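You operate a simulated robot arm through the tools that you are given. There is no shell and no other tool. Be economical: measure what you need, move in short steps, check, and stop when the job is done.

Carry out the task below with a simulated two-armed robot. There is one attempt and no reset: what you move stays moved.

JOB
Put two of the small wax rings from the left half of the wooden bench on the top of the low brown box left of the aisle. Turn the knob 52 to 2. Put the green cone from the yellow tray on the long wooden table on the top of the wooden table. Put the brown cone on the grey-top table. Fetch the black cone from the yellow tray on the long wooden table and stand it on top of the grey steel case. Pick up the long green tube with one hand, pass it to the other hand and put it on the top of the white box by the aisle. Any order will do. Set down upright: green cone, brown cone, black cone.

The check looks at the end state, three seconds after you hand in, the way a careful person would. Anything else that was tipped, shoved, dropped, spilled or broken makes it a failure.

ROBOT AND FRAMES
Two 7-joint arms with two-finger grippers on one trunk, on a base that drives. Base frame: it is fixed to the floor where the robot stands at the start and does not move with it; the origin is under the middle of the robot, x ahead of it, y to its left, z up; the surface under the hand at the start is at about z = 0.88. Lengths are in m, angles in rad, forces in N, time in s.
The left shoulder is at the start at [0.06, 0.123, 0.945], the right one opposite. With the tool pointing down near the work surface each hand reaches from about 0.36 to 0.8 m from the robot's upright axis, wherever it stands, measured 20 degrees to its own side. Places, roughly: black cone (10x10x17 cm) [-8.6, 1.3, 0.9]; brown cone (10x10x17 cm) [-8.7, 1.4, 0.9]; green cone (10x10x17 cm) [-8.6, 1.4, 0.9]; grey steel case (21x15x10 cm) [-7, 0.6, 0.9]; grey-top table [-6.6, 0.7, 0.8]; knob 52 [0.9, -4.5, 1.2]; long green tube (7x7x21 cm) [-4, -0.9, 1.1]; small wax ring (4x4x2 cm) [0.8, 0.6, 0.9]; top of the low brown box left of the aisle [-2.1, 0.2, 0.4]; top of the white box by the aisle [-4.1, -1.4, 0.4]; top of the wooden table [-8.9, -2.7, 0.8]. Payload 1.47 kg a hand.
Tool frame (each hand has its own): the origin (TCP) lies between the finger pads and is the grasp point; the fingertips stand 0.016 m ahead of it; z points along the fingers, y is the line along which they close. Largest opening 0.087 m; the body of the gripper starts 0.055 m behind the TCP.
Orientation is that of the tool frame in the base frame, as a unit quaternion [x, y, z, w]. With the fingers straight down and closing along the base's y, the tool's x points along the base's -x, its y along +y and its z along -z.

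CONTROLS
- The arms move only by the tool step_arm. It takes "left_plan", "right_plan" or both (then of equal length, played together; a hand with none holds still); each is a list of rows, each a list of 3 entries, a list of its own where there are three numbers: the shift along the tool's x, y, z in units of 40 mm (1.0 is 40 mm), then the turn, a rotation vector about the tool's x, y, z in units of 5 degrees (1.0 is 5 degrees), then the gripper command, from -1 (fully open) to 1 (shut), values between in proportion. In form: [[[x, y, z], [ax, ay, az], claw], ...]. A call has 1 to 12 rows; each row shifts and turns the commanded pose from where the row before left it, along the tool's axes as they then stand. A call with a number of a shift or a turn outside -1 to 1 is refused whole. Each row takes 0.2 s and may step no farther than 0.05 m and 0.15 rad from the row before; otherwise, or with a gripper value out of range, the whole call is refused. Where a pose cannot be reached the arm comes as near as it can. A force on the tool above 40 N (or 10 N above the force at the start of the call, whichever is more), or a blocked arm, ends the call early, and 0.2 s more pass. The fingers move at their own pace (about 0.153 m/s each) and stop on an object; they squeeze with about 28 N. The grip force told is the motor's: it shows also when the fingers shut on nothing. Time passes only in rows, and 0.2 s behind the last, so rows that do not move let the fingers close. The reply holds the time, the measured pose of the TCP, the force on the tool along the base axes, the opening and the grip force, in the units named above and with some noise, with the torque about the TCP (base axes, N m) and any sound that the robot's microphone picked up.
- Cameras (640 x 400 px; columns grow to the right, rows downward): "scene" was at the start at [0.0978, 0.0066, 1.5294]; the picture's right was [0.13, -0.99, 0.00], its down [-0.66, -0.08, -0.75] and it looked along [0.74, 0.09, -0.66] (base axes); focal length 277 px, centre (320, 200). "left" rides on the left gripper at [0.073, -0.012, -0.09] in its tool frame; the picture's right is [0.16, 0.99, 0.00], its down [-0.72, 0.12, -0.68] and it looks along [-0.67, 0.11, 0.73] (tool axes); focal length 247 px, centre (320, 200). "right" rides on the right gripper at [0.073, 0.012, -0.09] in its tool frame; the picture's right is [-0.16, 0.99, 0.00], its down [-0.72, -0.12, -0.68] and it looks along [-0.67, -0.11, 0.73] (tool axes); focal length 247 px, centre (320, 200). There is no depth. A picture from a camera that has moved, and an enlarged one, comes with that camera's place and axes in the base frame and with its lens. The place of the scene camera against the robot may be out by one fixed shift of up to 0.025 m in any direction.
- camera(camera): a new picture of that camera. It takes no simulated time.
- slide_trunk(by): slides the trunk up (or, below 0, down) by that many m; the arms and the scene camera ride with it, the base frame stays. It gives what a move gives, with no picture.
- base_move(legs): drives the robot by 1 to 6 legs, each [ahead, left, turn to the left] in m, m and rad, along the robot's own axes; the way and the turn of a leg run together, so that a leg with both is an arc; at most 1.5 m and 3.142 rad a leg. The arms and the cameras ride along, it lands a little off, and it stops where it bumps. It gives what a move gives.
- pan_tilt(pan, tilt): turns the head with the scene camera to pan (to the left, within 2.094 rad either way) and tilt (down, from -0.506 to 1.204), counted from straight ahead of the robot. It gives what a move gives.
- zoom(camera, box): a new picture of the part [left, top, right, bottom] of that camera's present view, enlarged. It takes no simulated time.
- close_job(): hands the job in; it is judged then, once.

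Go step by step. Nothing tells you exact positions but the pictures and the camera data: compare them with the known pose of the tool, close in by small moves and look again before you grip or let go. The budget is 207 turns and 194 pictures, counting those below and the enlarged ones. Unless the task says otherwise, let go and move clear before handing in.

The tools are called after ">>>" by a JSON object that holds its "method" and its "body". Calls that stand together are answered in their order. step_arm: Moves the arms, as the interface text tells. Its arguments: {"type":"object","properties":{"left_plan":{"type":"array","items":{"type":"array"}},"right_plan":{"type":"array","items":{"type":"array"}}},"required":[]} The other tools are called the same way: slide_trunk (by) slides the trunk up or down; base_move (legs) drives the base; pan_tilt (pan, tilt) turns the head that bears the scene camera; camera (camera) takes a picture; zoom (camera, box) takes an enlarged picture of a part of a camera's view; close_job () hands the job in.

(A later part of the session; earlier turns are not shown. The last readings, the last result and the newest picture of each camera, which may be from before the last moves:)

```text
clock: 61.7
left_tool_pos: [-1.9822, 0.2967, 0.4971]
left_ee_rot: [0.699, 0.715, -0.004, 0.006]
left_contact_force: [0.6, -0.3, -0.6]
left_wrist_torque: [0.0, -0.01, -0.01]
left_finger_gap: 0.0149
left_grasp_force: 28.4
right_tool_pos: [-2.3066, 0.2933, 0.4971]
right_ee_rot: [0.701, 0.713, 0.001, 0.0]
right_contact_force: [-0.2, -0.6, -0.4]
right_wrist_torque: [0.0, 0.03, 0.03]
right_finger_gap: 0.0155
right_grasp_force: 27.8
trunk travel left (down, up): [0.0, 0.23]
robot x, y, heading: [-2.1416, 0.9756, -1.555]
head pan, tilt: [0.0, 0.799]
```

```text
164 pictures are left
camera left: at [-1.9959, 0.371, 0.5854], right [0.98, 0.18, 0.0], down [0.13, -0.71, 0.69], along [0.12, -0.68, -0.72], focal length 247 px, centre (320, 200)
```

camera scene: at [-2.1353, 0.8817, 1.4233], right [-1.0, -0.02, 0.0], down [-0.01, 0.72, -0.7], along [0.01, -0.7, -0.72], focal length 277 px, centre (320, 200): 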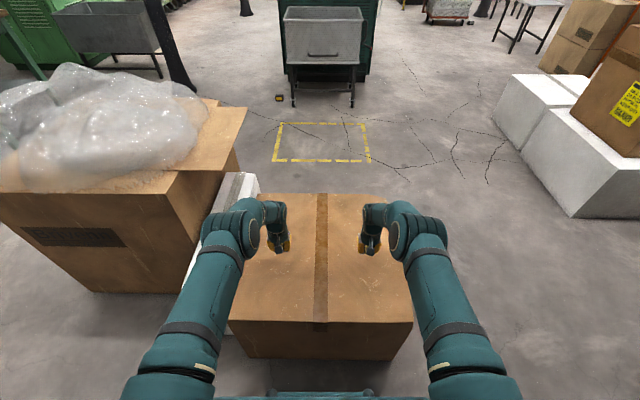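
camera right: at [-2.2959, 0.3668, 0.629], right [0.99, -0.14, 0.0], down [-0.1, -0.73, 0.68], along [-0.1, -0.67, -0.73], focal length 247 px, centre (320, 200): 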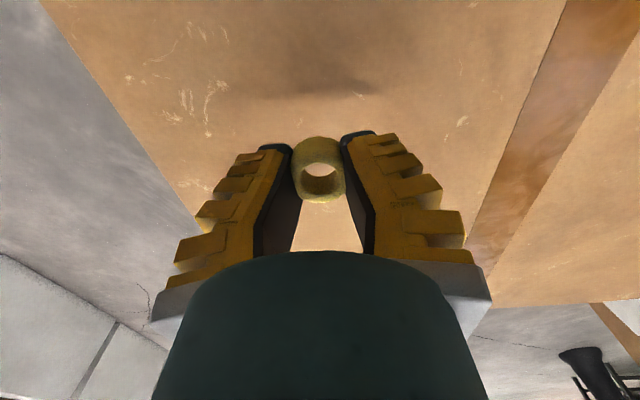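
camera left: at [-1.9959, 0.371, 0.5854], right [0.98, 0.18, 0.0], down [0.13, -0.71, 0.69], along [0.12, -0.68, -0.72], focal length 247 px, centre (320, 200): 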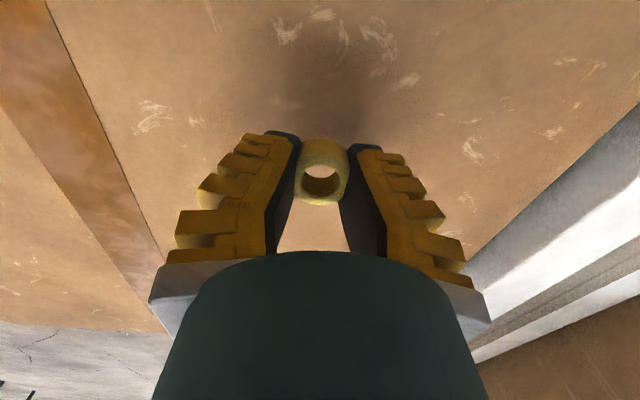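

>>> {"method": "step_arm", "body": {"left_plan": [[[0, 0, 0.6], [0, 0, 0], 0.9], [[0, 0, 0.6], [0, 0, 0], 0.9]], "right_plan": [[[0, 0, 0.6], [0, 0, 0], 0.9], [[0, 0, 0.6], [0, 0, 0], 0.9]]}}

>>> {"method": "camera", "body": {"camera": "left"}}

>>> {"method": "camera", "body": {"camera": "right"}}

```text
clock: 62.5
left_tool_pos: [-1.984, 0.3011, 0.4658]
left_ee_rot: [0.699, 0.715, -0.012, 0.011]
left_contact_force: [-1.8, 3.0, 20.1]
left_wrist_torque: [0.19, -0.01, 0.12]
left_finger_gap: 0.0151
left_grasp_force: 27.9
left hand out of reach, approached as far as the arm can: row 2
right_tool_pos: [-2.3082, 0.2978, 0.4763]
right_ee_rot: [0.702, 0.713, 0.0, 0.0]
right_contact_force: [-0.2, -0.1, 0.4]
right_wrist_torque: [0.0, -0.01, 0.02]
right_finger_gap: 0.0151
right_grasp_force: 28.4
right hand out of reach, approached as far as the arm can: row 2
trunk travel left (down, up): [0.0, 0.23]
robot x, y, heading: [-2.1391, 0.977, -1.555]
head pan, tilt: [0.0, 0.799]
stopped in row 2 (left hand): the force on the tool passed its limit at 45 N (the readings are from after the stop); the commanded pose is now the measured one
```

```text
163 pictures are left
camera left: at [-1.9969, 0.3766, 0.5533], right [0.98, 0.18, -0.01], down [0.13, -0.7, 0.7], along [0.12, -0.69, -0.71], focal length 247 px, centre (320, 200)
```

left: 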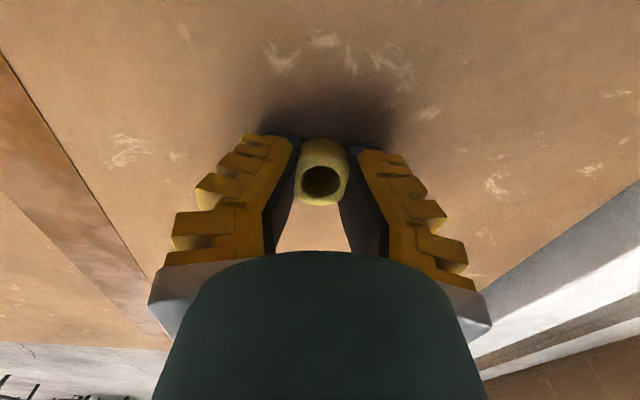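

```text
162 pictures are left
camera right: at [-2.2963, 0.3699, 0.5643], right [0.99, -0.14, 0.0], down [-0.1, -0.73, 0.68], along [-0.1, -0.67, -0.73], focal length 247 px, centre (320, 200)
```

right: 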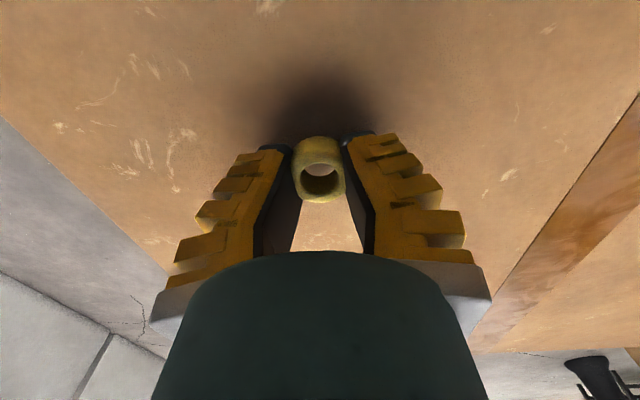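

The left ring touches the box top at TCP z about 0.466, so I'm releasing it there. The right hand moves a bit nearer the robot and goes down.

>>> {"method": "step_arm", "body": {"left_plan": [[[0, 0, -0.06], [0, 0, 0], 0.9], [[0, 0, 0], [0, 0, 0], 0.5], [[0, 0, 0], [0, 0, 0], 0.2], [[0, 0, 0], [0, 0, 0], -0.2], [[0, 0, -0.5], [0, 0, 0], -0.2], [[0, 0, -1], [0, 0, 0], -0.2], [[0, 0, -1], [0, 0, 0], -0.2]], "right_plan": [[[0.5, 0, 0], [0, 0, 0], 0.9], [[0.5, 0, 0], [0, 0, 0], 0.9], [[0, 0, 0.1], [0, 0, 0], 0.9], [[0, 0, 0.05], [0, 0, 0], 0.9], [[0, 0, 0.05], [0, 0, 0], 0.9], [[0, 0, 0.04], [0, 0, 0], 0.9], [[0, 0, 0], [0, 0, 0], 0.9]]}}

>>> {"method": "camera", "body": {"camera": "left"}}

>>> {"method": "camera", "body": {"camera": "right"}}

```text
clock: 64.1
left_tool_pos: [-1.9839, 0.3083, 0.567]
left_ee_rot: [0.7, 0.714, -0.01, 0.01]
left_contact_force: [0.0, 0.3, -0.5]
left_wrist_torque: [-0.02, -0.02, -0.01]
left_finger_gap: 0.0574
left_grasp_force: 4.0
right_tool_pos: [-2.3083, 0.3354, 0.4666]
right_ee_rot: [0.702, 0.712, 0.0, 0.0]
right_contact_force: [-4.8, 7.2, 23.5]
right_wrist_torque: [0.26, 0.03, 0.07]
right_finger_gap: 0.0155
right_grasp_force: 28.0
trunk travel left (down, up): [0.0, 0.23]
robot x, y, heading: [-2.1407, 0.9778, -1.553]
head pan, tilt: [0.0, 0.799]
```

```text
161 pictures are left
camera left: at [-1.997, 0.3832, 0.6541], right [0.98, 0.18, -0.01], down [0.13, -0.7, 0.7], along [0.12, -0.69, -0.71], focal length 247 px, centre (320, 200)
```

left: 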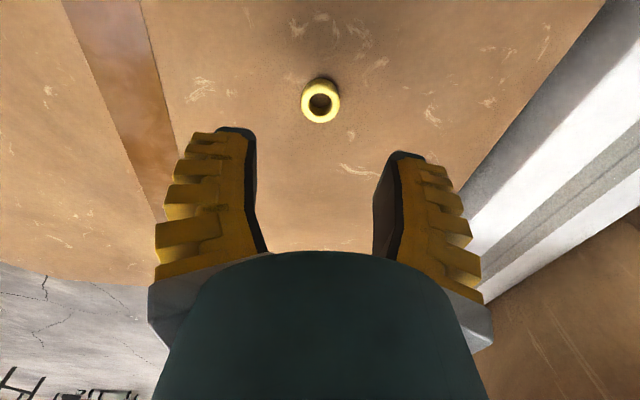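

```text
160 pictures are left
camera right: at [-2.2972, 0.409, 0.555], right [0.99, -0.14, 0.0], down [-0.1, -0.72, 0.68], along [-0.1, -0.68, -0.73], focal length 247 px, centre (320, 200)
```

right: 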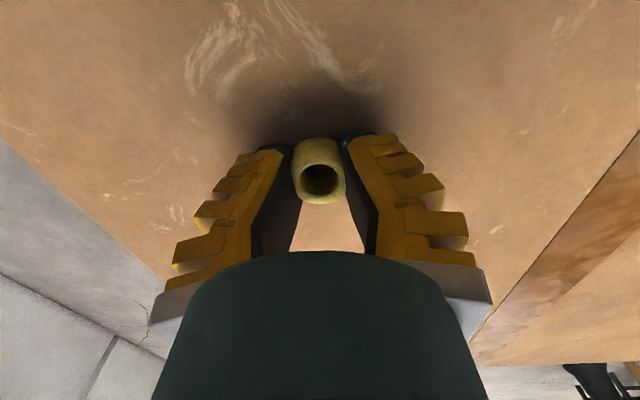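

The left ring stands flat on the box. The right one is in contact now, so I'm releasing it and raising both hands.

>>> {"method": "step_arm", "body": {"left_plan": [[[0.2, 0, -0.5], [0, 0, 0], -1], [[0.2, 0, -0.5], [0, 0, 0], -1], [[0.2, 0, -1], [0, 0, 0], -1], [[0.2, 0, -1], [0, 0, 0], -1], [[0.2, 0, -1], [0, 0, 0], -1], [[0.2, 0, -1], [0, 0, 0], -1], [[0.2, 0, -1], [0, 0, 0], -1], [[0.2, 0, -1], [0, 0, 0], -1]], "right_plan": [[[0, 0, -0.08], [0, 0, 0], 0.9], [[0, 0, 0], [0, 0, 0], 0.5], [[0, 0, 0], [0, 0, 0], 0.2], [[0, 0, 0], [0, 0, 0], -0.2], [[0, 0, -0.5], [0, 0, 0], -0.2], [[0, 0, -1], [0, 0, 0], -0.2], [[0, 0, -1], [0, 0, 0], -0.5], [[0, 0, -1], [0, 0, 0], -1]]}}

>>> {"method": "camera", "body": {"camera": "right"}}

>>> {"method": "pan_tilt", "body": {"pan": -1.2, "tilt": 0.25}}

>>> {"method": "camera", "body": {"camera": "scene"}}

```text
clock: 65.9
left_tool_pos: [-1.9833, 0.3785, 0.8426]
left_ee_rot: [0.7, 0.714, -0.01, 0.009]
left_contact_force: [-1.0, 0.1, -0.1]
left_wrist_torque: [-0.04, 0.04, 0.0]
left_finger_gap: 0.0868
left_grasp_force: 0.0
right_tool_pos: [-2.3092, 0.3373, 0.608]
right_ee_rot: [0.701, 0.713, 0.0, 0.0]
right_contact_force: [0.1, -0.6, -0.3]
right_wrist_torque: [-0.02, 0.0, -0.02]
right_finger_gap: 0.0867
right_grasp_force: 0.0
trunk travel left (down, up): [0.0, 0.23]
robot x, y, heading: [-2.1419, 0.9794, -1.553]
head pan, tilt: [0.0, 0.799]
```

```text
159 pictures are left
camera right: at [-2.2968, 0.4105, 0.6971], right [0.99, -0.14, 0.0], down [-0.1, -0.73, 0.68], along [-0.1, -0.67, -0.73], focal length 247 px, centre (320, 200)
```

right: 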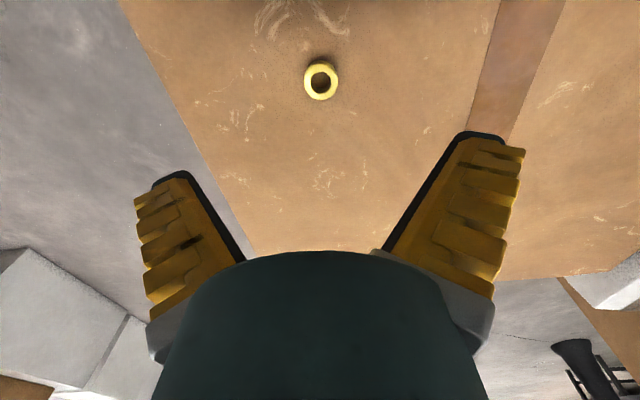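

```text
clock: 67.3
left_tool_pos: [-1.9842, 0.377, 0.8413]
left_ee_rot: [0.699, 0.715, -0.011, 0.009]
left_contact_force: [0.2, -0.7, -0.7]
left_wrist_torque: [0.0, 0.0, 0.02]
left_finger_gap: 0.0872
left_grasp_force: 0.0
right_tool_pos: [-2.3085, 0.3364, 0.6071]
right_ee_rot: [0.702, 0.713, -0.001, 0.0]
right_contact_force: [-0.3, -0.2, -0.1]
right_wrist_torque: [0.0, -0.01, 0.02]
right_finger_gap: 0.0871
right_grasp_force: 0.1
trunk travel left (down, up): [0.0, 0.23]
robot x, y, heading: [-2.1433, 0.979, -1.553]
head pan, tilt: [-1.201, 0.25]
```

```text
158 pictures are left
camera scene: at [-2.2235, 0.9277, 1.4724], right [-0.38, 0.93, 0.0], down [0.23, 0.09, -0.97], along [-0.9, -0.37, -0.25], focal length 277 px, centre (320, 200)
```

scene: 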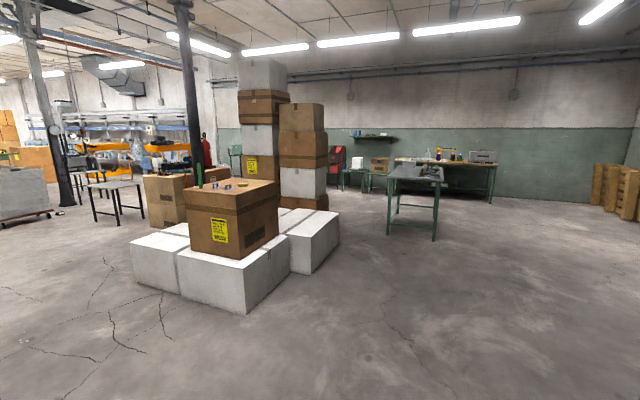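

Both rings are done. Next is the green tube on the stacked brown box at about (-4.0, -0.9), so I'm raising the trunk and hands and driving toward it.

>>> {"method": "step_arm", "body": {"left_plan": [[[0.4, 0, -0.8], [0, 0, 0], -1], [[0.4, 0, -0.8], [0, 0, 0], -1], [[0.4, 0, -0.8], [0, 0, 0], -1], [[0, 0, 0], [0, 0, 0], -1], [[0, 0, 0], [0, 0, 0], -1], [[0, 0, 0], [0, 0, 0], -1], [[0, 0, 0], [0, 0, 0], -1], [[0, 0, 0], [0, 0, 0], -1]], "right_plan": [[[0.2, 0, -1], [0, 0, 0], -1], [[0.2, 0, -1], [0, 0, 0], -1], [[0.2, 0, -1], [0, 0, 0], -1], [[0.2, 0, -1], [0, 0, 0], -1], [[0.2, 0, -1], [0, 0, 0], -1], [[0.2, 0, -1], [0, 0, 0], -1], [[0.2, 0, -1], [0, 0, 0], -1], [[0.2, 0, -1], [0, 0, 0], -1]]}}

>>> {"method": "slide_trunk", "body": {"by": 0.22}}

>>> {"method": "base_move", "body": {"legs": [[-0.1, 0, 0], [0, 0, -1.571], [1.1, 0, 0], [0, 1.0, 0], [0, 0.9, 0]]}}

>>> {"method": "pan_tilt", "body": {"pan": 0, "tilt": 0.6}}

>>> {"method": "camera", "body": {"camera": "scene"}}

```text
clock: 69.1
left_tool_pos: [-1.9868, 0.4291, 0.9374]
left_ee_rot: [0.7, 0.714, -0.011, 0.009]
left_contact_force: [-0.3, -0.5, 0.0]
left_wrist_torque: [-0.02, 0.0, 0.01]
left_finger_gap: 0.0868
left_grasp_force: 0.0
right_tool_pos: [-2.3119, 0.4015, 0.9271]
right_ee_rot: [0.702, 0.712, 0.0, 0.0]
right_contact_force: [0.5, -0.4, -0.2]
right_wrist_torque: [0.02, -0.03, 0.01]
right_finger_gap: 0.0871
right_grasp_force: 0.1
trunk travel left (down, up): [0.0, 0.23]
robot x, y, heading: [-2.1427, 0.977, -1.556]
head pan, tilt: [-1.201, 0.25]
```

```text
clock: 71.4
left_tool_pos: [-1.9871, 0.4284, 1.1571]
left_ee_rot: [0.7, 0.714, -0.01, 0.01]
left_contact_force: [-0.6, 0.2, -0.7]
left_wrist_torque: [-0.01, 0.02, 0.01]
left_finger_gap: 0.0868
left_grasp_force: 0.1
right_tool_pos: [-2.3118, 0.4018, 1.1463]
right_ee_rot: [0.702, 0.713, 0.0, 0.0]
right_contact_force: [0.5, 0.2, -0.9]
right_wrist_torque: [-0.02, -0.02, 0.02]
right_finger_gap: 0.087
right_grasp_force: 0.2
trunk travel left (down, up): [-0.22, 0.01]
robot x, y, heading: [-2.1432, 0.9759, -1.553]
head pan, tilt: [-1.201, 0.25]
```

```text
clock: 98.0
left_tool_pos: [-3.7145, -1.0108, 1.1571]
left_ee_rot: [1.0, 0.024, -0.014, -0.001]
left_contact_force: [0.3, 1.1, -0.1]
left_wrist_torque: [-0.01, -0.03, 0.01]
left_finger_gap: 0.0872
left_grasp_force: 0.1
right_tool_pos: [-3.7483, -0.6873, 1.145]
right_ee_rot: [1.0, 0.021, 0.0, 0.0]
right_contact_force: [0.1, -0.2, -0.3]
right_wrist_torque: [-0.02, -0.01, 0.03]
right_finger_gap: 0.087
right_grasp_force: 0.1
trunk travel left (down, up): [-0.22, 0.01]
robot x, y, heading: [-3.1694, -0.8423, -3.102]
head pan, tilt: [-1.201, 0.25]
```

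```text
clock: 99.4
left_tool_pos: [-3.7128, -1.0115, 1.1589]
left_ee_rot: [1.0, 0.023, -0.014, -0.001]
left_contact_force: [0.2, 0.3, -0.2]
left_wrist_torque: [0.0, -0.02, 0.0]
left_finger_gap: 0.0869
left_grasp_force: 0.0
right_tool_pos: [-3.7489, -0.687, 1.1459]
right_ee_rot: [1.0, 0.02, 0.0, -0.001]
right_contact_force: [0.3, 0.1, -0.5]
right_wrist_torque: [-0.04, -0.03, 0.0]
right_finger_gap: 0.0869
right_grasp_force: 0.0
trunk travel left (down, up): [-0.22, 0.01]
robot x, y, heading: [-3.1708, -0.8402, -3.096]
head pan, tilt: [0.0, 0.6]
```

```text
157 pictures are left
camera scene: at [-3.262, -0.8494, 1.6602], right [-0.04, 1.0, 0.0], down [0.56, 0.02, -0.83], along [-0.82, -0.03, -0.56], focal length 277 px, centre (320, 200)
```

scene: 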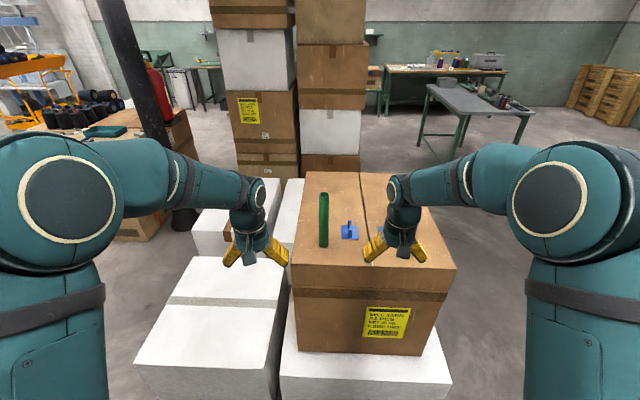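

>>> {"method": "zoom", "body": {"camera": "scene", "box": [270, 165, 430, 265]}}

```text
4.00 times, centred on (350, 215) of scene
camera zoom: at [-3.262, -0.8494, 1.6602], right [-0.04, 1.0, 0.0], down [0.56, 0.02, -0.83], along [-0.82, -0.03, -0.56], focal length 1106 px, centre (200, 140)
```

zoom: 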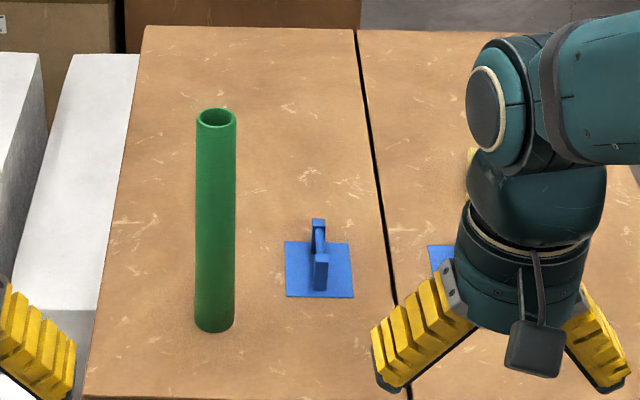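

The green tube stands at about (-3.95, -0.86), is roughly 3 cm thick and reaches from z 1.0 to 1.21. I'm raising the hands and moving nearer.

>>> {"method": "step_arm", "body": {"left_plan": [[[0.5, 0.6, -0.6], [0, 0, 0], -1], [[0.5, 0.6, -0.6], [0, 0, 0], -1], [[0.5, 0.6, -0.6], [0, 0, 0], -1], [[0.5, 0.6, -0.6], [0, 0, 0], -1], [[0, 0, 0], [0, 0, 0], -1]], "right_plan": [[[0, 0, -0.9], [0, 0, 0], -1], [[0, 0, -0.9], [0, 0, 0], -1], [[0, 0, -0.9], [0, 0, 0], -1], [[0, 0, -0.9], [0, 0, 0], -1], [[0, 0, -0.3], [0, 0, 0], -1]]}}

>>> {"method": "base_move", "body": {"legs": [[0.15, 0, 0]]}}

>>> {"method": "camera", "body": {"camera": "right"}}

```text
clock: 100.6
left_tool_pos: [-3.6241, -1.1036, 1.2499]
left_ee_rot: [1.0, 0.023, -0.013, 0.0]
left_contact_force: [0.1, 1.1, -1.4]
left_wrist_torque: [-0.01, 0.0, 0.02]
left_finger_gap: 0.087
left_grasp_force: 0.1
right_tool_pos: [-3.7499, -0.6851, 1.302]
right_ee_rot: [1.0, 0.02, 0.001, 0.0]
right_contact_force: [-0.1, 0.9, 0.1]
right_wrist_torque: [-0.02, -0.01, 0.04]
right_finger_gap: 0.087
right_grasp_force: 0.1
trunk travel left (down, up): [-0.22, 0.01]
robot x, y, heading: [-3.1686, -0.8434, -3.099]
head pan, tilt: [0.0, 0.6]
```

```text
clock: 102.0
left_tool_pos: [-3.7716, -1.1102, 1.2504]
left_ee_rot: [1.0, 0.022, -0.013, -0.001]
left_contact_force: [-0.2, -0.4, 0.0]
left_wrist_torque: [0.03, -0.01, -0.03]
left_finger_gap: 0.0866
left_grasp_force: 0.0
right_tool_pos: [-3.8978, -0.6908, 1.3012]
right_ee_rot: [1.0, 0.021, 0.001, 0.0]
right_contact_force: [-0.5, -1.0, 0.3]
right_wrist_torque: [0.03, -0.04, 0.01]
right_finger_gap: 0.0869
right_grasp_force: 0.1
trunk travel left (down, up): [-0.22, 0.01]
robot x, y, heading: [-3.3142, -0.8464, -3.102]
head pan, tilt: [0.0, 0.6]
```

```text
155 pictures are left
camera right: at [-3.8233, -0.6994, 1.3902], right [-0.12, -0.99, 0.0], down [-0.73, 0.09, 0.68], along [-0.67, 0.08, -0.73], focal length 247 px, centre (320, 200)
```

right: 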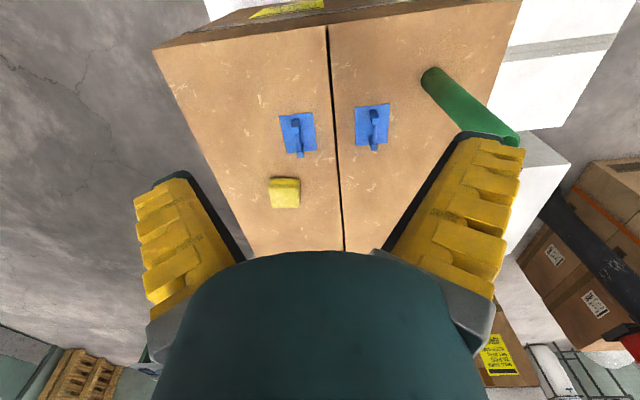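

>>> {"method": "step_arm", "body": {"right_plan": [[[-0.3, 0.95, 0], [0, 0, 0], -0.6], [[-0.3, 0.95, 0], [0, 0, 0], -0.6], [[-0.3, 0.95, 0], [0, 0, 0], -0.6], [[-0.3, 0.95, 0], [0, 0, 0], -0.6], [[0, 0, 0.6], [0, 0, 0], -0.6]]}}

>>> {"method": "camera", "body": {"camera": "right"}}

```text
clock: 103.2
left_tool_pos: [-3.7707, -1.108, 1.2503]
left_ee_rot: [1.0, 0.023, -0.014, 0.0]
left_contact_force: [-0.7, 0.1, 0.9]
left_wrist_torque: [-0.04, 0.03, 0.02]
left_finger_gap: 0.0869
left_grasp_force: 0.1
right_tool_pos: [-3.9365, -0.843, 1.278]
right_ee_rot: [1.0, 0.021, 0.0, 0.001]
right_contact_force: [-0.3, -0.2, -0.3]
right_wrist_torque: [-0.05, -0.02, 0.04]
right_finger_gap: 0.0731
right_grasp_force: 2.9
trunk travel left (down, up): [-0.22, 0.01]
robot x, y, heading: [-3.318, -0.8511, -3.099]
head pan, tilt: [0.0, 0.6]
```

```text
154 pictures are left
camera right: at [-3.8632, -0.8509, 1.3675], right [-0.12, -0.99, 0.0], down [-0.73, 0.09, 0.68], along [-0.68, 0.08, -0.73], focal length 247 px, centre (320, 200)
```

right: 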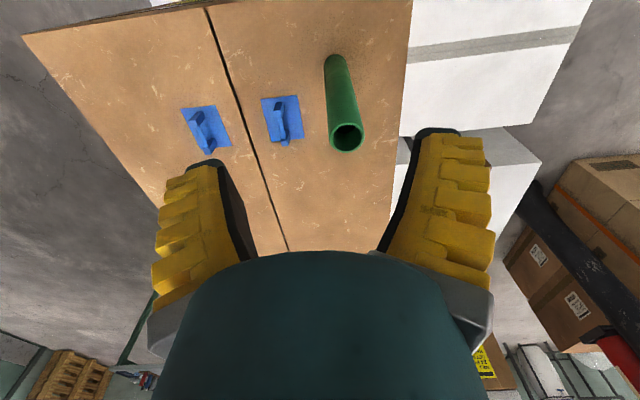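

>>> {"method": "step_arm", "body": {"right_plan": [[[-0.38, 0.44, 0], [0, 0, 0], -0.6], [[0, 0, 0.9], [0, 0, 0], -0.6], [[0, 0, 0.9], [0, 0, 0], -0.6], [[0, 0, 0.4], [0, 0, 0], -0.5]]}}

>>> {"method": "camera", "body": {"camera": "right"}}

```text
clock: 104.2
left_tool_pos: [-3.7693, -1.1106, 1.252]
left_ee_rot: [1.0, 0.023, -0.014, -0.001]
left_contact_force: [-0.1, 0.9, 0.4]
left_wrist_torque: [0.01, -0.01, 0.01]
left_finger_gap: 0.0869
left_grasp_force: 0.0
right_tool_pos: [-3.9525, -0.8615, 1.1902]
right_ee_rot: [1.0, 0.02, 0.0, 0.0]
right_contact_force: [0.2, 0.5, 0.2]
right_wrist_torque: [0.01, -0.01, 0.01]
right_finger_gap: 0.0694
right_grasp_force: 2.4
trunk travel left (down, up): [-0.22, 0.01]
robot x, y, heading: [-3.3125, -0.8491, -3.101]
head pan, tilt: [0.0, 0.6]
```

```text
153 pictures are left
camera right: at [-3.8787, -0.87, 1.2804], right [-0.12, -0.99, 0.0], down [-0.73, 0.09, 0.68], along [-0.67, 0.08, -0.73], focal length 247 px, centre (320, 200)
```

right: 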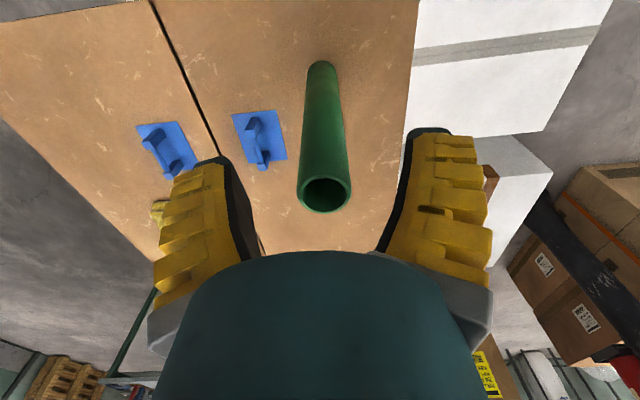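

>>> {"method": "step_arm", "body": {"right_plan": [[[0, 0.03, 0.3], [0, 0, 0], -0.5], [[0, 0, 0], [0, 0, 0], 0], [[0, 0, 0], [0, 0, 0], 0.3], [[0, 0, 0], [0, 0, 0], 0.6], [[0, 0, 0], [0, 0, 0], 1], [[0, 0, 0], [0, 0, 0], 1]]}}

>>> {"method": "step_arm", "body": {"right_plan": [[[0, 0, -0.3], [0, 0, 0], 1], [[0, 0, -0.8], [0, 0, 0], 1], [[0, 0, -0.8], [0, 0, 0], 1]]}}

>>> {"method": "camera", "body": {"camera": "scene"}}

```text
clock: 105.6
left_tool_pos: [-3.7702, -1.1103, 1.2512]
left_ee_rot: [1.0, 0.023, -0.014, -0.001]
left_contact_force: [0.3, 0.5, -0.4]
left_wrist_torque: [-0.02, 0.0, -0.01]
left_finger_gap: 0.0873
left_grasp_force: 0.0
right_tool_pos: [-3.9531, -0.8641, 1.1805]
right_ee_rot: [1.0, 0.02, 0.0, 0.0]
right_contact_force: [0.2, -0.3, 0.5]
right_wrist_torque: [-0.02, -0.03, 0.02]
right_finger_gap: 0.0001
right_grasp_force: 27.5
trunk travel left (down, up): [-0.22, 0.01]
robot x, y, heading: [-3.3157, -0.8465, -3.099]
head pan, tilt: [0.0, 0.6]
```

```text
clock: 106.4
left_tool_pos: [-3.7699, -1.1103, 1.2508]
left_ee_rot: [1.0, 0.023, -0.014, 0.0]
left_contact_force: [0.3, 0.2, 1.0]
left_wrist_torque: [0.01, 0.0, 0.0]
left_finger_gap: 0.0869
left_grasp_force: 0.0
right_tool_pos: [-3.9513, -0.8648, 1.2564]
right_ee_rot: [1.0, 0.02, 0.002, 0.0]
right_contact_force: [0.0, 0.1, 0.1]
right_wrist_torque: [-0.05, -0.02, -0.01]
right_finger_gap: 0.0
right_grasp_force: 28.5
trunk travel left (down, up): [-0.22, 0.01]
robot x, y, heading: [-3.3161, -0.848, -3.094]
head pan, tilt: [0.0, 0.6]
```

```text
152 pictures are left
camera scene: at [-3.409, -0.8556, 1.6602], right [-0.04, 1.0, 0.0], down [0.56, 0.02, -0.83], along [-0.82, -0.03, -0.56], focal length 277 px, centre (320, 200)
```

scene: 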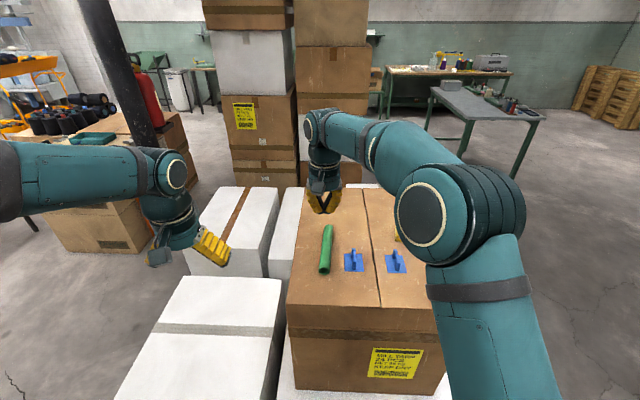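

The fingers closed just above the tube and it still stands. Its top seems to be at about 1.18, so I'll look again.

>>> {"method": "step_arm", "body": {"right_plan": [[[0, 0, 0], [0, 0, 0], -0.6], [[0, 0, 0], [0, 0, 0], -0.6]]}}

>>> {"method": "camera", "body": {"camera": "right"}}

>>> {"method": "camera", "body": {"camera": "left"}}

```text
clock: 107.0
left_tool_pos: [-3.772, -1.1089, 1.2504]
left_ee_rot: [1.0, 0.023, -0.014, -0.001]
left_contact_force: [-0.8, -0.8, 0.8]
left_wrist_torque: [0.03, 0.02, 0.01]
left_finger_gap: 0.0871
left_grasp_force: 0.0
right_tool_pos: [-3.951, -0.8644, 1.2548]
right_ee_rot: [1.0, 0.021, 0.0, 0.0]
right_contact_force: [0.0, 1.2, 1.2]
right_wrist_torque: [0.05, -0.01, 0.01]
right_finger_gap: 0.073
right_grasp_force: 2.9
trunk travel left (down, up): [-0.22, 0.01]
robot x, y, heading: [-3.3187, -0.8416, -3.099]
head pan, tilt: [0.0, 0.6]
```

```text
151 pictures are left
camera right: at [-3.878, -0.8722, 1.3445], right [-0.12, -0.99, 0.0], down [-0.73, 0.09, 0.68], along [-0.67, 0.08, -0.73], focal length 247 px, centre (320, 200)
```

right: 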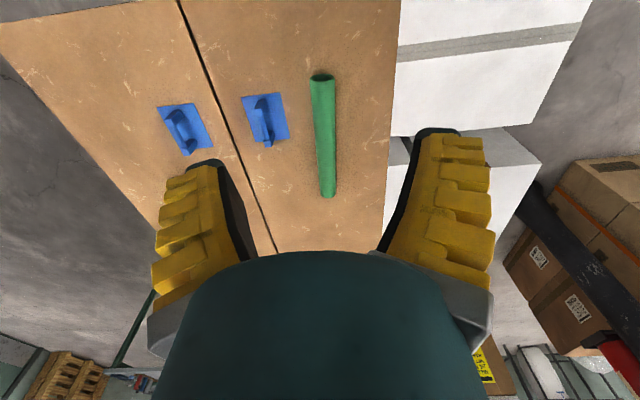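

```text
150 pictures are left
camera left: at [-3.696, -1.0948, 1.3381], right [0.2, -0.98, -0.01], down [-0.7, -0.15, 0.7], along [-0.69, -0.14, -0.71], focal length 247 px, centre (320, 200)
```

left: 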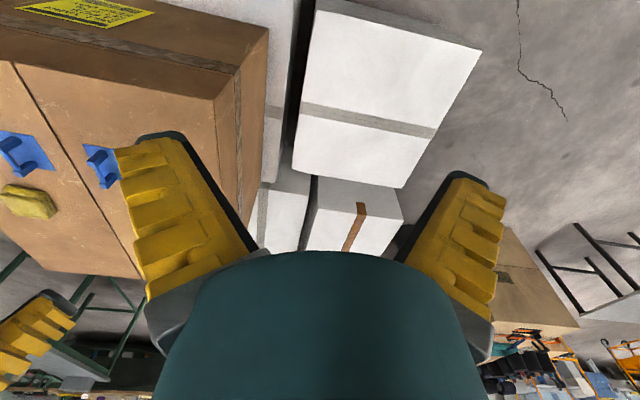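

The tube has tipped over and now lies on the brown box along x, from about (-3.98, -0.86) to (-4.20, -0.85). I'll grip it near its near end, so I'm moving above that point.

>>> {"method": "step_arm", "body": {"right_plan": [[[-1, 0, 0.3], [0, 0, 0.6], -0.6], [[-1, 0, 0.9], [0, 0, 0.6], -0.6], [[0, 0, 1], [0, 0, 0], -0.6], [[0, 0, 1], [0, 0, 0], -0.6], [[0, 0, 1], [0, 0, 0], -0.6]]}}

>>> {"method": "camera", "body": {"camera": "right"}}

>>> {"method": "zoom", "body": {"camera": "scene", "box": [270, 190, 430, 290]}}

```text
refused: row 2 steps farther than a row can; nothing moved
```

```text
149 pictures are left
camera right: at [-3.878, -0.8722, 1.3445], right [-0.12, -0.99, 0.0], down [-0.73, 0.09, 0.68], along [-0.67, 0.08, -0.73], focal length 247 px, centre (320, 200)
```

right: 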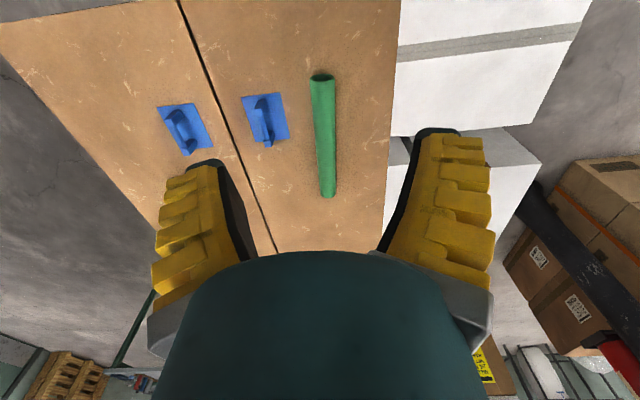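

```text
4.00 times, centred on (350, 240) of scene
camera zoom: at [-3.4094, -0.8555, 1.6602], right [-0.04, 1.0, 0.0], down [0.56, 0.02, -0.83], along [-0.82, -0.03, -0.56], focal length 1106 px, centre (200, 40)
```

zoom: 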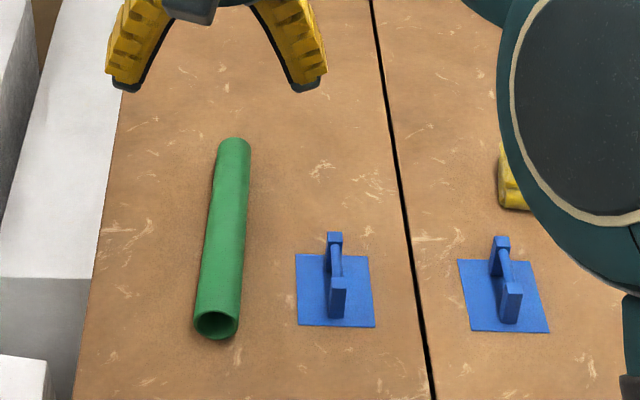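

>>> {"method": "step_arm", "body": {"right_plan": [[[-0.8, 0, 0.3], [0, 0, 0.6], -0.6], [[-0.8, 0, 0.7], [0, 0, 0.6], -0.6], [[-0.4, 0, 1], [0, 0, 0], -0.6], [[0, 0, 1], [0, 0, 0], -0.6], [[0, 0, 1], [0, 0, 0], -0.6]]}}

>>> {"method": "camera", "body": {"camera": "right"}}

>>> {"method": "zoom", "body": {"camera": "scene", "box": [270, 190, 430, 290]}}

```text
clock: 108.2
left_tool_pos: [-3.7711, -1.1099, 1.2514]
left_ee_rot: [1.0, 0.023, -0.014, -0.001]
left_contact_force: [-0.3, -0.4, -0.4]
left_wrist_torque: [0.0, -0.02, -0.03]
left_finger_gap: 0.0872
left_grasp_force: 0.0
right_tool_pos: [-4.0337, -0.8649, 1.0922]
right_ee_rot: [1.0, -0.032, 0.001, -0.001]
right_contact_force: [-0.7, 0.3, -0.1]
right_wrist_torque: [0.02, -0.03, -0.02]
right_finger_gap: 0.0731
right_grasp_force: 2.9
trunk travel left (down, up): [-0.22, 0.01]
robot x, y, heading: [-3.3127, -0.8469, -3.103]
head pan, tilt: [0.0, 0.6]
```

```text
147 pictures are left
camera right: at [-3.9611, -0.881, 1.1817], right [-0.22, -0.98, 0.0], down [-0.72, 0.16, 0.68], along [-0.66, 0.15, -0.73], focal length 247 px, centre (320, 200)
```

right: 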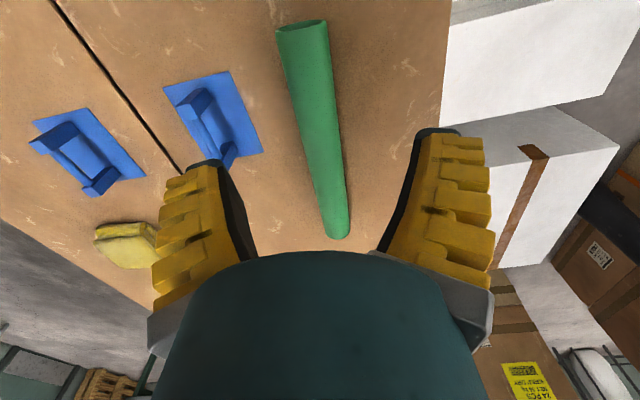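

```text
4.00 times, centred on (350, 240) of scene
camera zoom: at [-3.4103, -0.8556, 1.6601], right [-0.04, 1.0, 0.0], down [0.57, 0.02, -0.82], along [-0.82, -0.03, -0.57], focal length 1106 px, centre (200, 40)
```

zoom: 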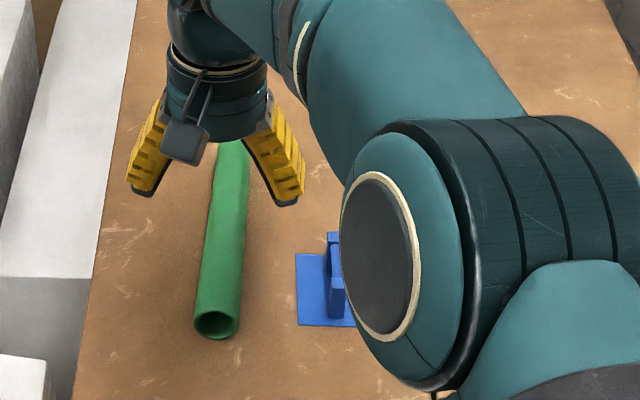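

>>> {"method": "step_arm", "body": {"right_plan": [[[0, -0.17, 0.8], [0, 0, 0], -0.1], [[0, 0, 0.9], [0, 0, 0], -0.1], [[0, 0, 0.7], [0, 0, 0], -0.1]]}}

>>> {"method": "camera", "body": {"camera": "right"}}

>>> {"method": "zoom", "body": {"camera": "scene", "box": [270, 190, 430, 290]}}

```text
clock: 109.0
left_tool_pos: [-3.7705, -1.11, 1.2508]
left_ee_rot: [1.0, 0.022, -0.014, -0.001]
left_contact_force: [-0.6, -0.1, -0.1]
left_wrist_torque: [-0.01, 0.0, 0.01]
left_finger_gap: 0.087
left_grasp_force: 0.0
right_tool_pos: [-4.0333, -0.8567, 0.9953]
right_ee_rot: [0.999, -0.032, 0.0, 0.001]
right_contact_force: [0.9, -0.4, 0.4]
right_wrist_torque: [-0.03, -0.05, -0.02]
right_finger_gap: 0.0531
right_grasp_force: 4.0
trunk travel left (down, up): [-0.22, 0.01]
robot x, y, heading: [-3.3163, -0.8477, -3.097]
head pan, tilt: [0.0, 0.6]
```

```text
145 pictures are left
camera right: at [-3.9596, -0.8727, 1.0856], right [-0.22, -0.98, 0.0], down [-0.72, 0.16, 0.68], along [-0.66, 0.15, -0.73], focal length 247 px, centre (320, 200)
```

right: 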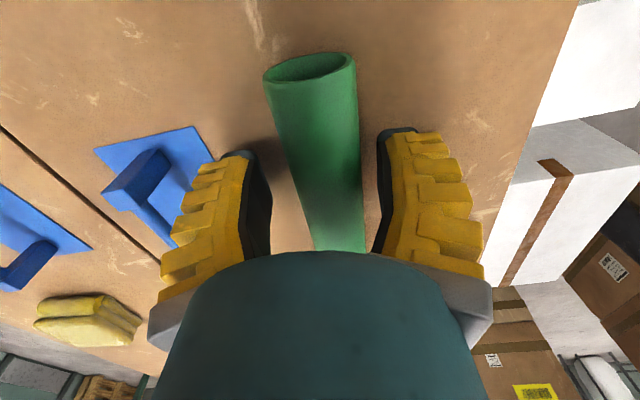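

```text
4.00 times, centred on (350, 240) of scene
camera zoom: at [-3.4099, -0.8553, 1.6602], right [-0.04, 1.0, 0.0], down [0.56, 0.02, -0.82], along [-0.82, -0.03, -0.57], focal length 1106 px, centre (200, 40)
```

zoom: 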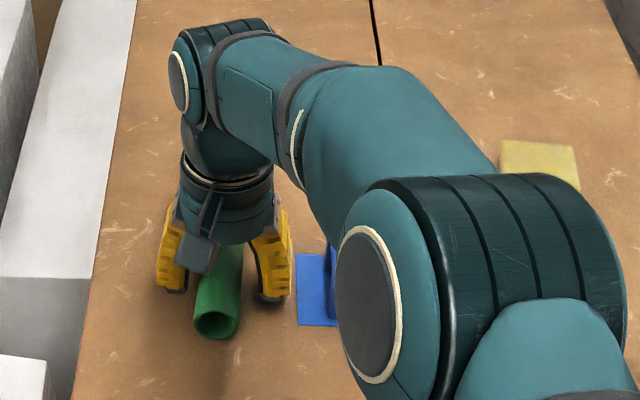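

>>> {"method": "step_arm", "body": {"right_plan": [[[0, 0.03, 0.35], [0, 0, 0], -0.1], [[0, 0, 0.3], [0, 0, 0], -0.1], [[0, 0, 0], [0, 0, 0], 0.2], [[0, 0, 0], [0, 0, 0], 0.5], [[0, 0, 0], [0, 0, 0], 1], [[0, 0, 0], [0, 0, 0], 1]]}}

>>> {"method": "camera", "body": {"camera": "right"}}

```text
clock: 109.6
left_tool_pos: [-3.7688, -1.1092, 1.2514]
left_ee_rot: [1.0, 0.023, -0.013, -0.001]
left_contact_force: [-0.4, -0.5, 0.0]
left_wrist_torque: [0.04, -0.06, 0.0]
left_finger_gap: 0.0869
left_grasp_force: 0.0
right_tool_pos: [-4.0356, -0.8614, 0.9849]
right_ee_rot: [0.999, -0.033, -0.008, 0.003]
right_contact_force: [9.8, 3.3, 25.9]
right_wrist_torque: [0.24, -0.48, -0.01]
right_finger_gap: 0.0292
right_grasp_force: 30.2
trunk travel left (down, up): [-0.22, 0.01]
robot x, y, heading: [-3.3162, -0.8493, -3.101]
head pan, tilt: [0.0, 0.6]
stopped in row 3 (right hand): the force on the tool passed its limit at 48 N (the readings are from after the stop); the commanded pose is now the measured one
```

```text
143 pictures are left
camera right: at [-3.9613, -0.8754, 1.0736], right [-0.22, -0.97, 0.01], down [-0.7, 0.17, 0.69], along [-0.67, 0.15, -0.72], focal length 247 px, centre (320, 200)
```

right: 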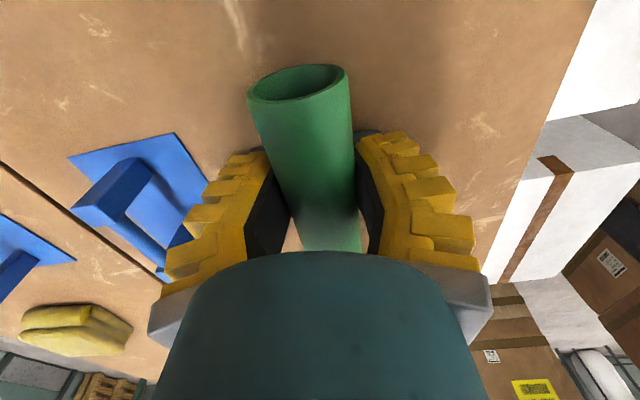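

Gripping with a gap of 0.029. I'm lifting a little to test it.

>>> {"method": "step_arm", "body": {"right_plan": [[[0, 0, -0.05], [0, 0, 0], 1], [[0, 0, -0.1], [0, 0, 0], 1], [[0, 0, -0.3], [0, 0, 0], 1], [[0, 0, -0.6], [0, 0, 0], 1]]}}

>>> {"method": "camera", "body": {"camera": "right"}}

>>> {"method": "zoom", "body": {"camera": "scene", "box": [270, 190, 430, 290]}}

```text
clock: 110.6
left_tool_pos: [-3.7692, -1.1096, 1.2505]
left_ee_rot: [1.0, 0.022, -0.014, -0.001]
left_contact_force: [0.0, -0.9, 0.0]
left_wrist_torque: [0.02, -0.01, 0.0]
left_finger_gap: 0.0869
left_grasp_force: 0.1
right_tool_pos: [-4.0344, -0.861, 1.0236]
right_ee_rot: [0.999, -0.031, -0.005, 0.002]
right_contact_force: [0.6, -0.6, -0.2]
right_wrist_torque: [0.01, -0.01, 0.02]
right_finger_gap: 0.0296
right_grasp_force: 28.4
trunk travel left (down, up): [-0.22, 0.01]
robot x, y, heading: [-3.3148, -0.8481, -3.102]
head pan, tilt: [0.0, 0.6]
```

```text
142 pictures are left
camera right: at [-3.9606, -0.8757, 1.1117], right [-0.22, -0.98, 0.01], down [-0.71, 0.16, 0.69], along [-0.67, 0.15, -0.73], focal length 247 px, centre (320, 200)
```

right: 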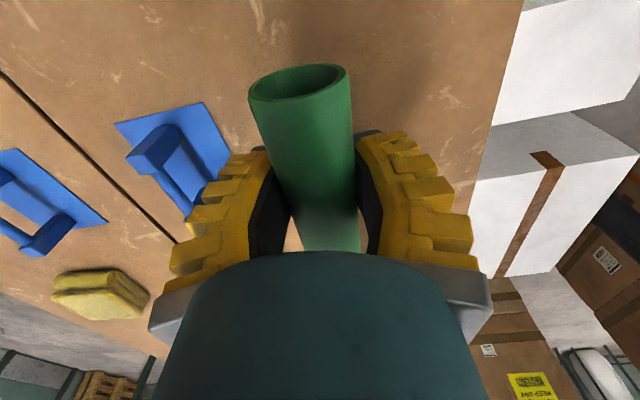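

```text
4.00 times, centred on (350, 240) of scene
camera zoom: at [-3.4087, -0.8554, 1.6602], right [-0.04, 1.0, 0.0], down [0.56, 0.02, -0.83], along [-0.82, -0.03, -0.56], focal length 1106 px, centre (200, 40)
```

zoom: 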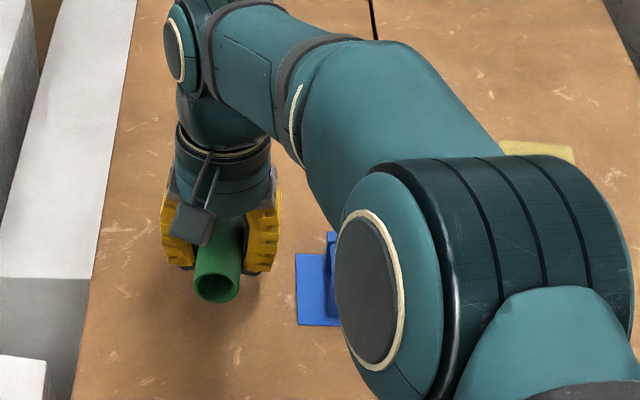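

The tube is lifted. I'll bring it back toward the robot and yaw the right hand so the tube lies crosswise with its free end to the left, and ready the left hand with the opposite yaw.

>>> {"method": "step_arm", "body": {"right_plan": [[[0, 0, -1], [0, 0, 0], 1], [[0.3, 0, -1], [0, 0, 0], 1], [[0.75, -0.3, -0.8], [0, 0, 0], 1], [[0.75, -0.3, -0.8], [0, 0, 0], 1], [[0.75, -0.3, -0.8], [0, 0, 0], 1], [[0.75, -0.3, -0.8], [0, 0, 0], 1], [[0.75, -0.3, -0.2], [0, 0, 0], 1], [[0.4, -0.2, 0], [0, 0, 0], 1], [[0, 0, 0], [0, 0, -1], 1], [[0, 0, 0], [0, 0, -1], 1], [[0, 0, 0], [0, 0, -1], 1], [[0, 0, 0], [0, 0, -1], 1]], "left_plan": [[[0, 0, -0.8], [0, 0, 1], -1], [[0, 0, -0.8], [0, 0, 1], -1], [[0, 0, -0.8], [0, 0, 1], -1], [[0, 0, 0], [0, 0, 1], -1], [[0, 0, 0], [0, 0, 1], -1], [[0, 0, 0], [0, 0, 1], -1], [[0, 0, 0], [0, 0, 1], -1], [[0, 0, 0], [0, 0, 1], -1], [[0, 0, 0], [0, 0, 1], -1], [[0, 0, 0], [0, 0, 1], -1], [[0, 0, 0], [0, 0, 1], -1], [[0, 0, 0], [0, 0, 1], -1]]}}

>>> {"method": "camera", "body": {"camera": "scene"}}

```text
clock: 113.2
left_tool_pos: [-3.7673, -1.1091, 1.3471]
left_ee_rot: [0.877, -0.481, -0.011, 0.007]
left_contact_force: [0.4, -0.2, -0.1]
left_wrist_torque: [0.01, 0.0, 0.03]
left_finger_gap: 0.087
left_grasp_force: 0.2
right_tool_pos: [-3.8512, -0.8022, 1.2357]
right_ee_rot: [0.99, 0.143, -0.007, 0.001]
right_contact_force: [-0.3, -1.0, -0.3]
right_wrist_torque: [0.01, -0.03, 0.02]
right_finger_gap: 0.03
right_grasp_force: 28.5
trunk travel left (down, up): [-0.22, 0.01]
robot x, y, heading: [-3.314, -0.8493, -3.098]
head pan, tilt: [0.0, 0.6]
```

```text
140 pictures are left
camera scene: at [-3.4093, -0.8554, 1.6602], right [-0.04, 1.0, 0.0], down [0.56, 0.02, -0.83], along [-0.82, -0.03, -0.56], focal length 277 px, centre (320, 200)
```

scene: 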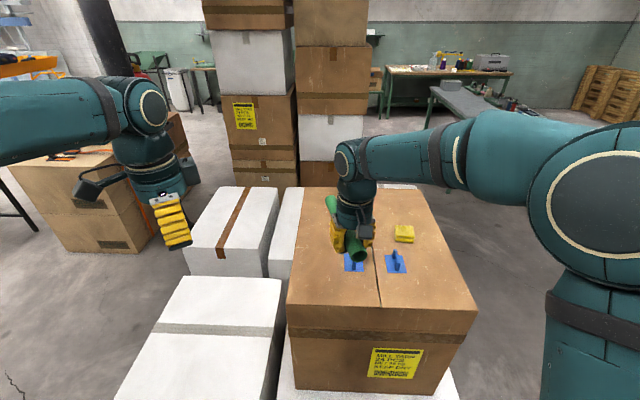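

>>> {"method": "step_arm", "body": {"right_plan": [[[0, 0, 0], [0, 0, -1], 1], [[0, 0, 0], [0, 0, -1], 1], [[0, 0, 0], [0, 0, -1], 1], [[0, 0, 0], [0, 0, -1], 1], [[0, 0, 0], [0, 0, -1], 1], [[0, 0, 0], [0, 0, -1], 1], [[0, 0, 0], [0, 0, -1], 1], [[0, 0, 0], [0, 0, -1], 1], [[0, 0, 0], [0, 0, -1], 1], [[0, 0, 0], [0, 0, -1], 1], [[0, 0, 0], [0, 0, -1], 1], [[0, 0, 0], [0, 0, -1], 1]], "left_plan": [[[0, 0, -0.5], [0, 0, 1], -1], [[0, 0, -0.5], [0, 0, 1], -1], [[0, 0, -0.3], [0, 0, 1], -1], [[0, 0, 0], [0, 0, 1], -1], [[0, 0, 0], [0, 0, 1], -1], [[0, 0, 0], [0, 0, 1], -1], [[0, 0, 0], [0, 0, 0], -1], [[0, 0, 0], [0, 0, 0], -1], [[0, 0, 0], [0, 0, 0], -1], [[0, 0, 0], [0, 0, 0], -1], [[0, 0, 0], [0, 0, 0], -1], [[0, 0, 0], [0, 0, 0], -1]]}}

>>> {"method": "step_arm", "body": {"right_plan": [[[0, 0, 0], [0, 0, -1], 1], [[0, 0, 0], [0, 0, -1], 1], [[0, 0, 0], [0, 0, -1], 1], [[0, 0, 0], [0, 0, 0], 1]]}}

>>> {"method": "camera", "body": {"camera": "left"}}

>>> {"method": "camera", "body": {"camera": "scene"}}

```text
clock: 115.8
left_tool_pos: [-3.7668, -1.1102, 1.3975]
left_ee_rot: [0.723, -0.691, -0.011, 0.009]
left_contact_force: [-0.5, -0.4, 1.2]
left_wrist_torque: [-0.03, -0.04, 0.01]
left_finger_gap: 0.0869
left_grasp_force: 0.2
right_tool_pos: [-3.8507, -0.8032, 1.2362]
right_ee_rot: [0.786, 0.619, -0.005, -0.002]
right_contact_force: [0.3, -0.1, 0.0]
right_wrist_torque: [0.02, 0.01, 0.0]
right_finger_gap: 0.0296
right_grasp_force: 28.1
trunk travel left (down, up): [-0.22, 0.01]
robot x, y, heading: [-3.3161, -0.8482, -3.1]
head pan, tilt: [0.0, 0.6]
```

```text
clock: 116.8
left_tool_pos: [-3.7661, -1.1102, 1.3976]
left_ee_rot: [0.723, -0.691, -0.01, 0.01]
left_contact_force: [-0.3, 0.5, 0.8]
left_wrist_torque: [-0.03, -0.01, 0.0]
left_finger_gap: 0.087
left_grasp_force: 0.1
right_tool_pos: [-3.8512, -0.8032, 1.2372]
right_ee_rot: [0.698, 0.716, -0.005, -0.002]
right_contact_force: [-0.8, -0.2, -0.8]
right_wrist_torque: [0.05, -0.03, 0.01]
right_finger_gap: 0.0297
right_grasp_force: 27.6
trunk travel left (down, up): [-0.22, 0.01]
robot x, y, heading: [-3.3151, -0.8507, -3.099]
head pan, tilt: [0.0, 0.6]
```

```text
139 pictures are left
camera left: at [-3.749, -1.182, 1.4868], right [-0.98, -0.2, 0.03], down [-0.13, 0.72, 0.68], along [-0.16, 0.67, -0.73], focal length 247 px, centre (320, 200)
```

left: 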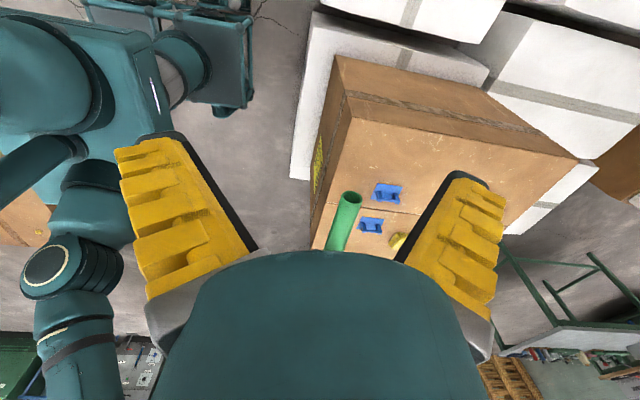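

```text
138 pictures are left
camera scene: at [-3.4092, -0.8555, 1.6602], right [-0.04, 1.0, 0.0], down [0.56, 0.02, -0.83], along [-0.82, -0.03, -0.56], focal length 277 px, centre (320, 200)
```

scene: 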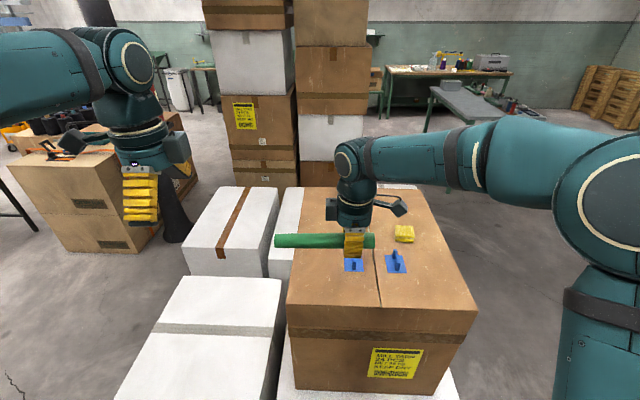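

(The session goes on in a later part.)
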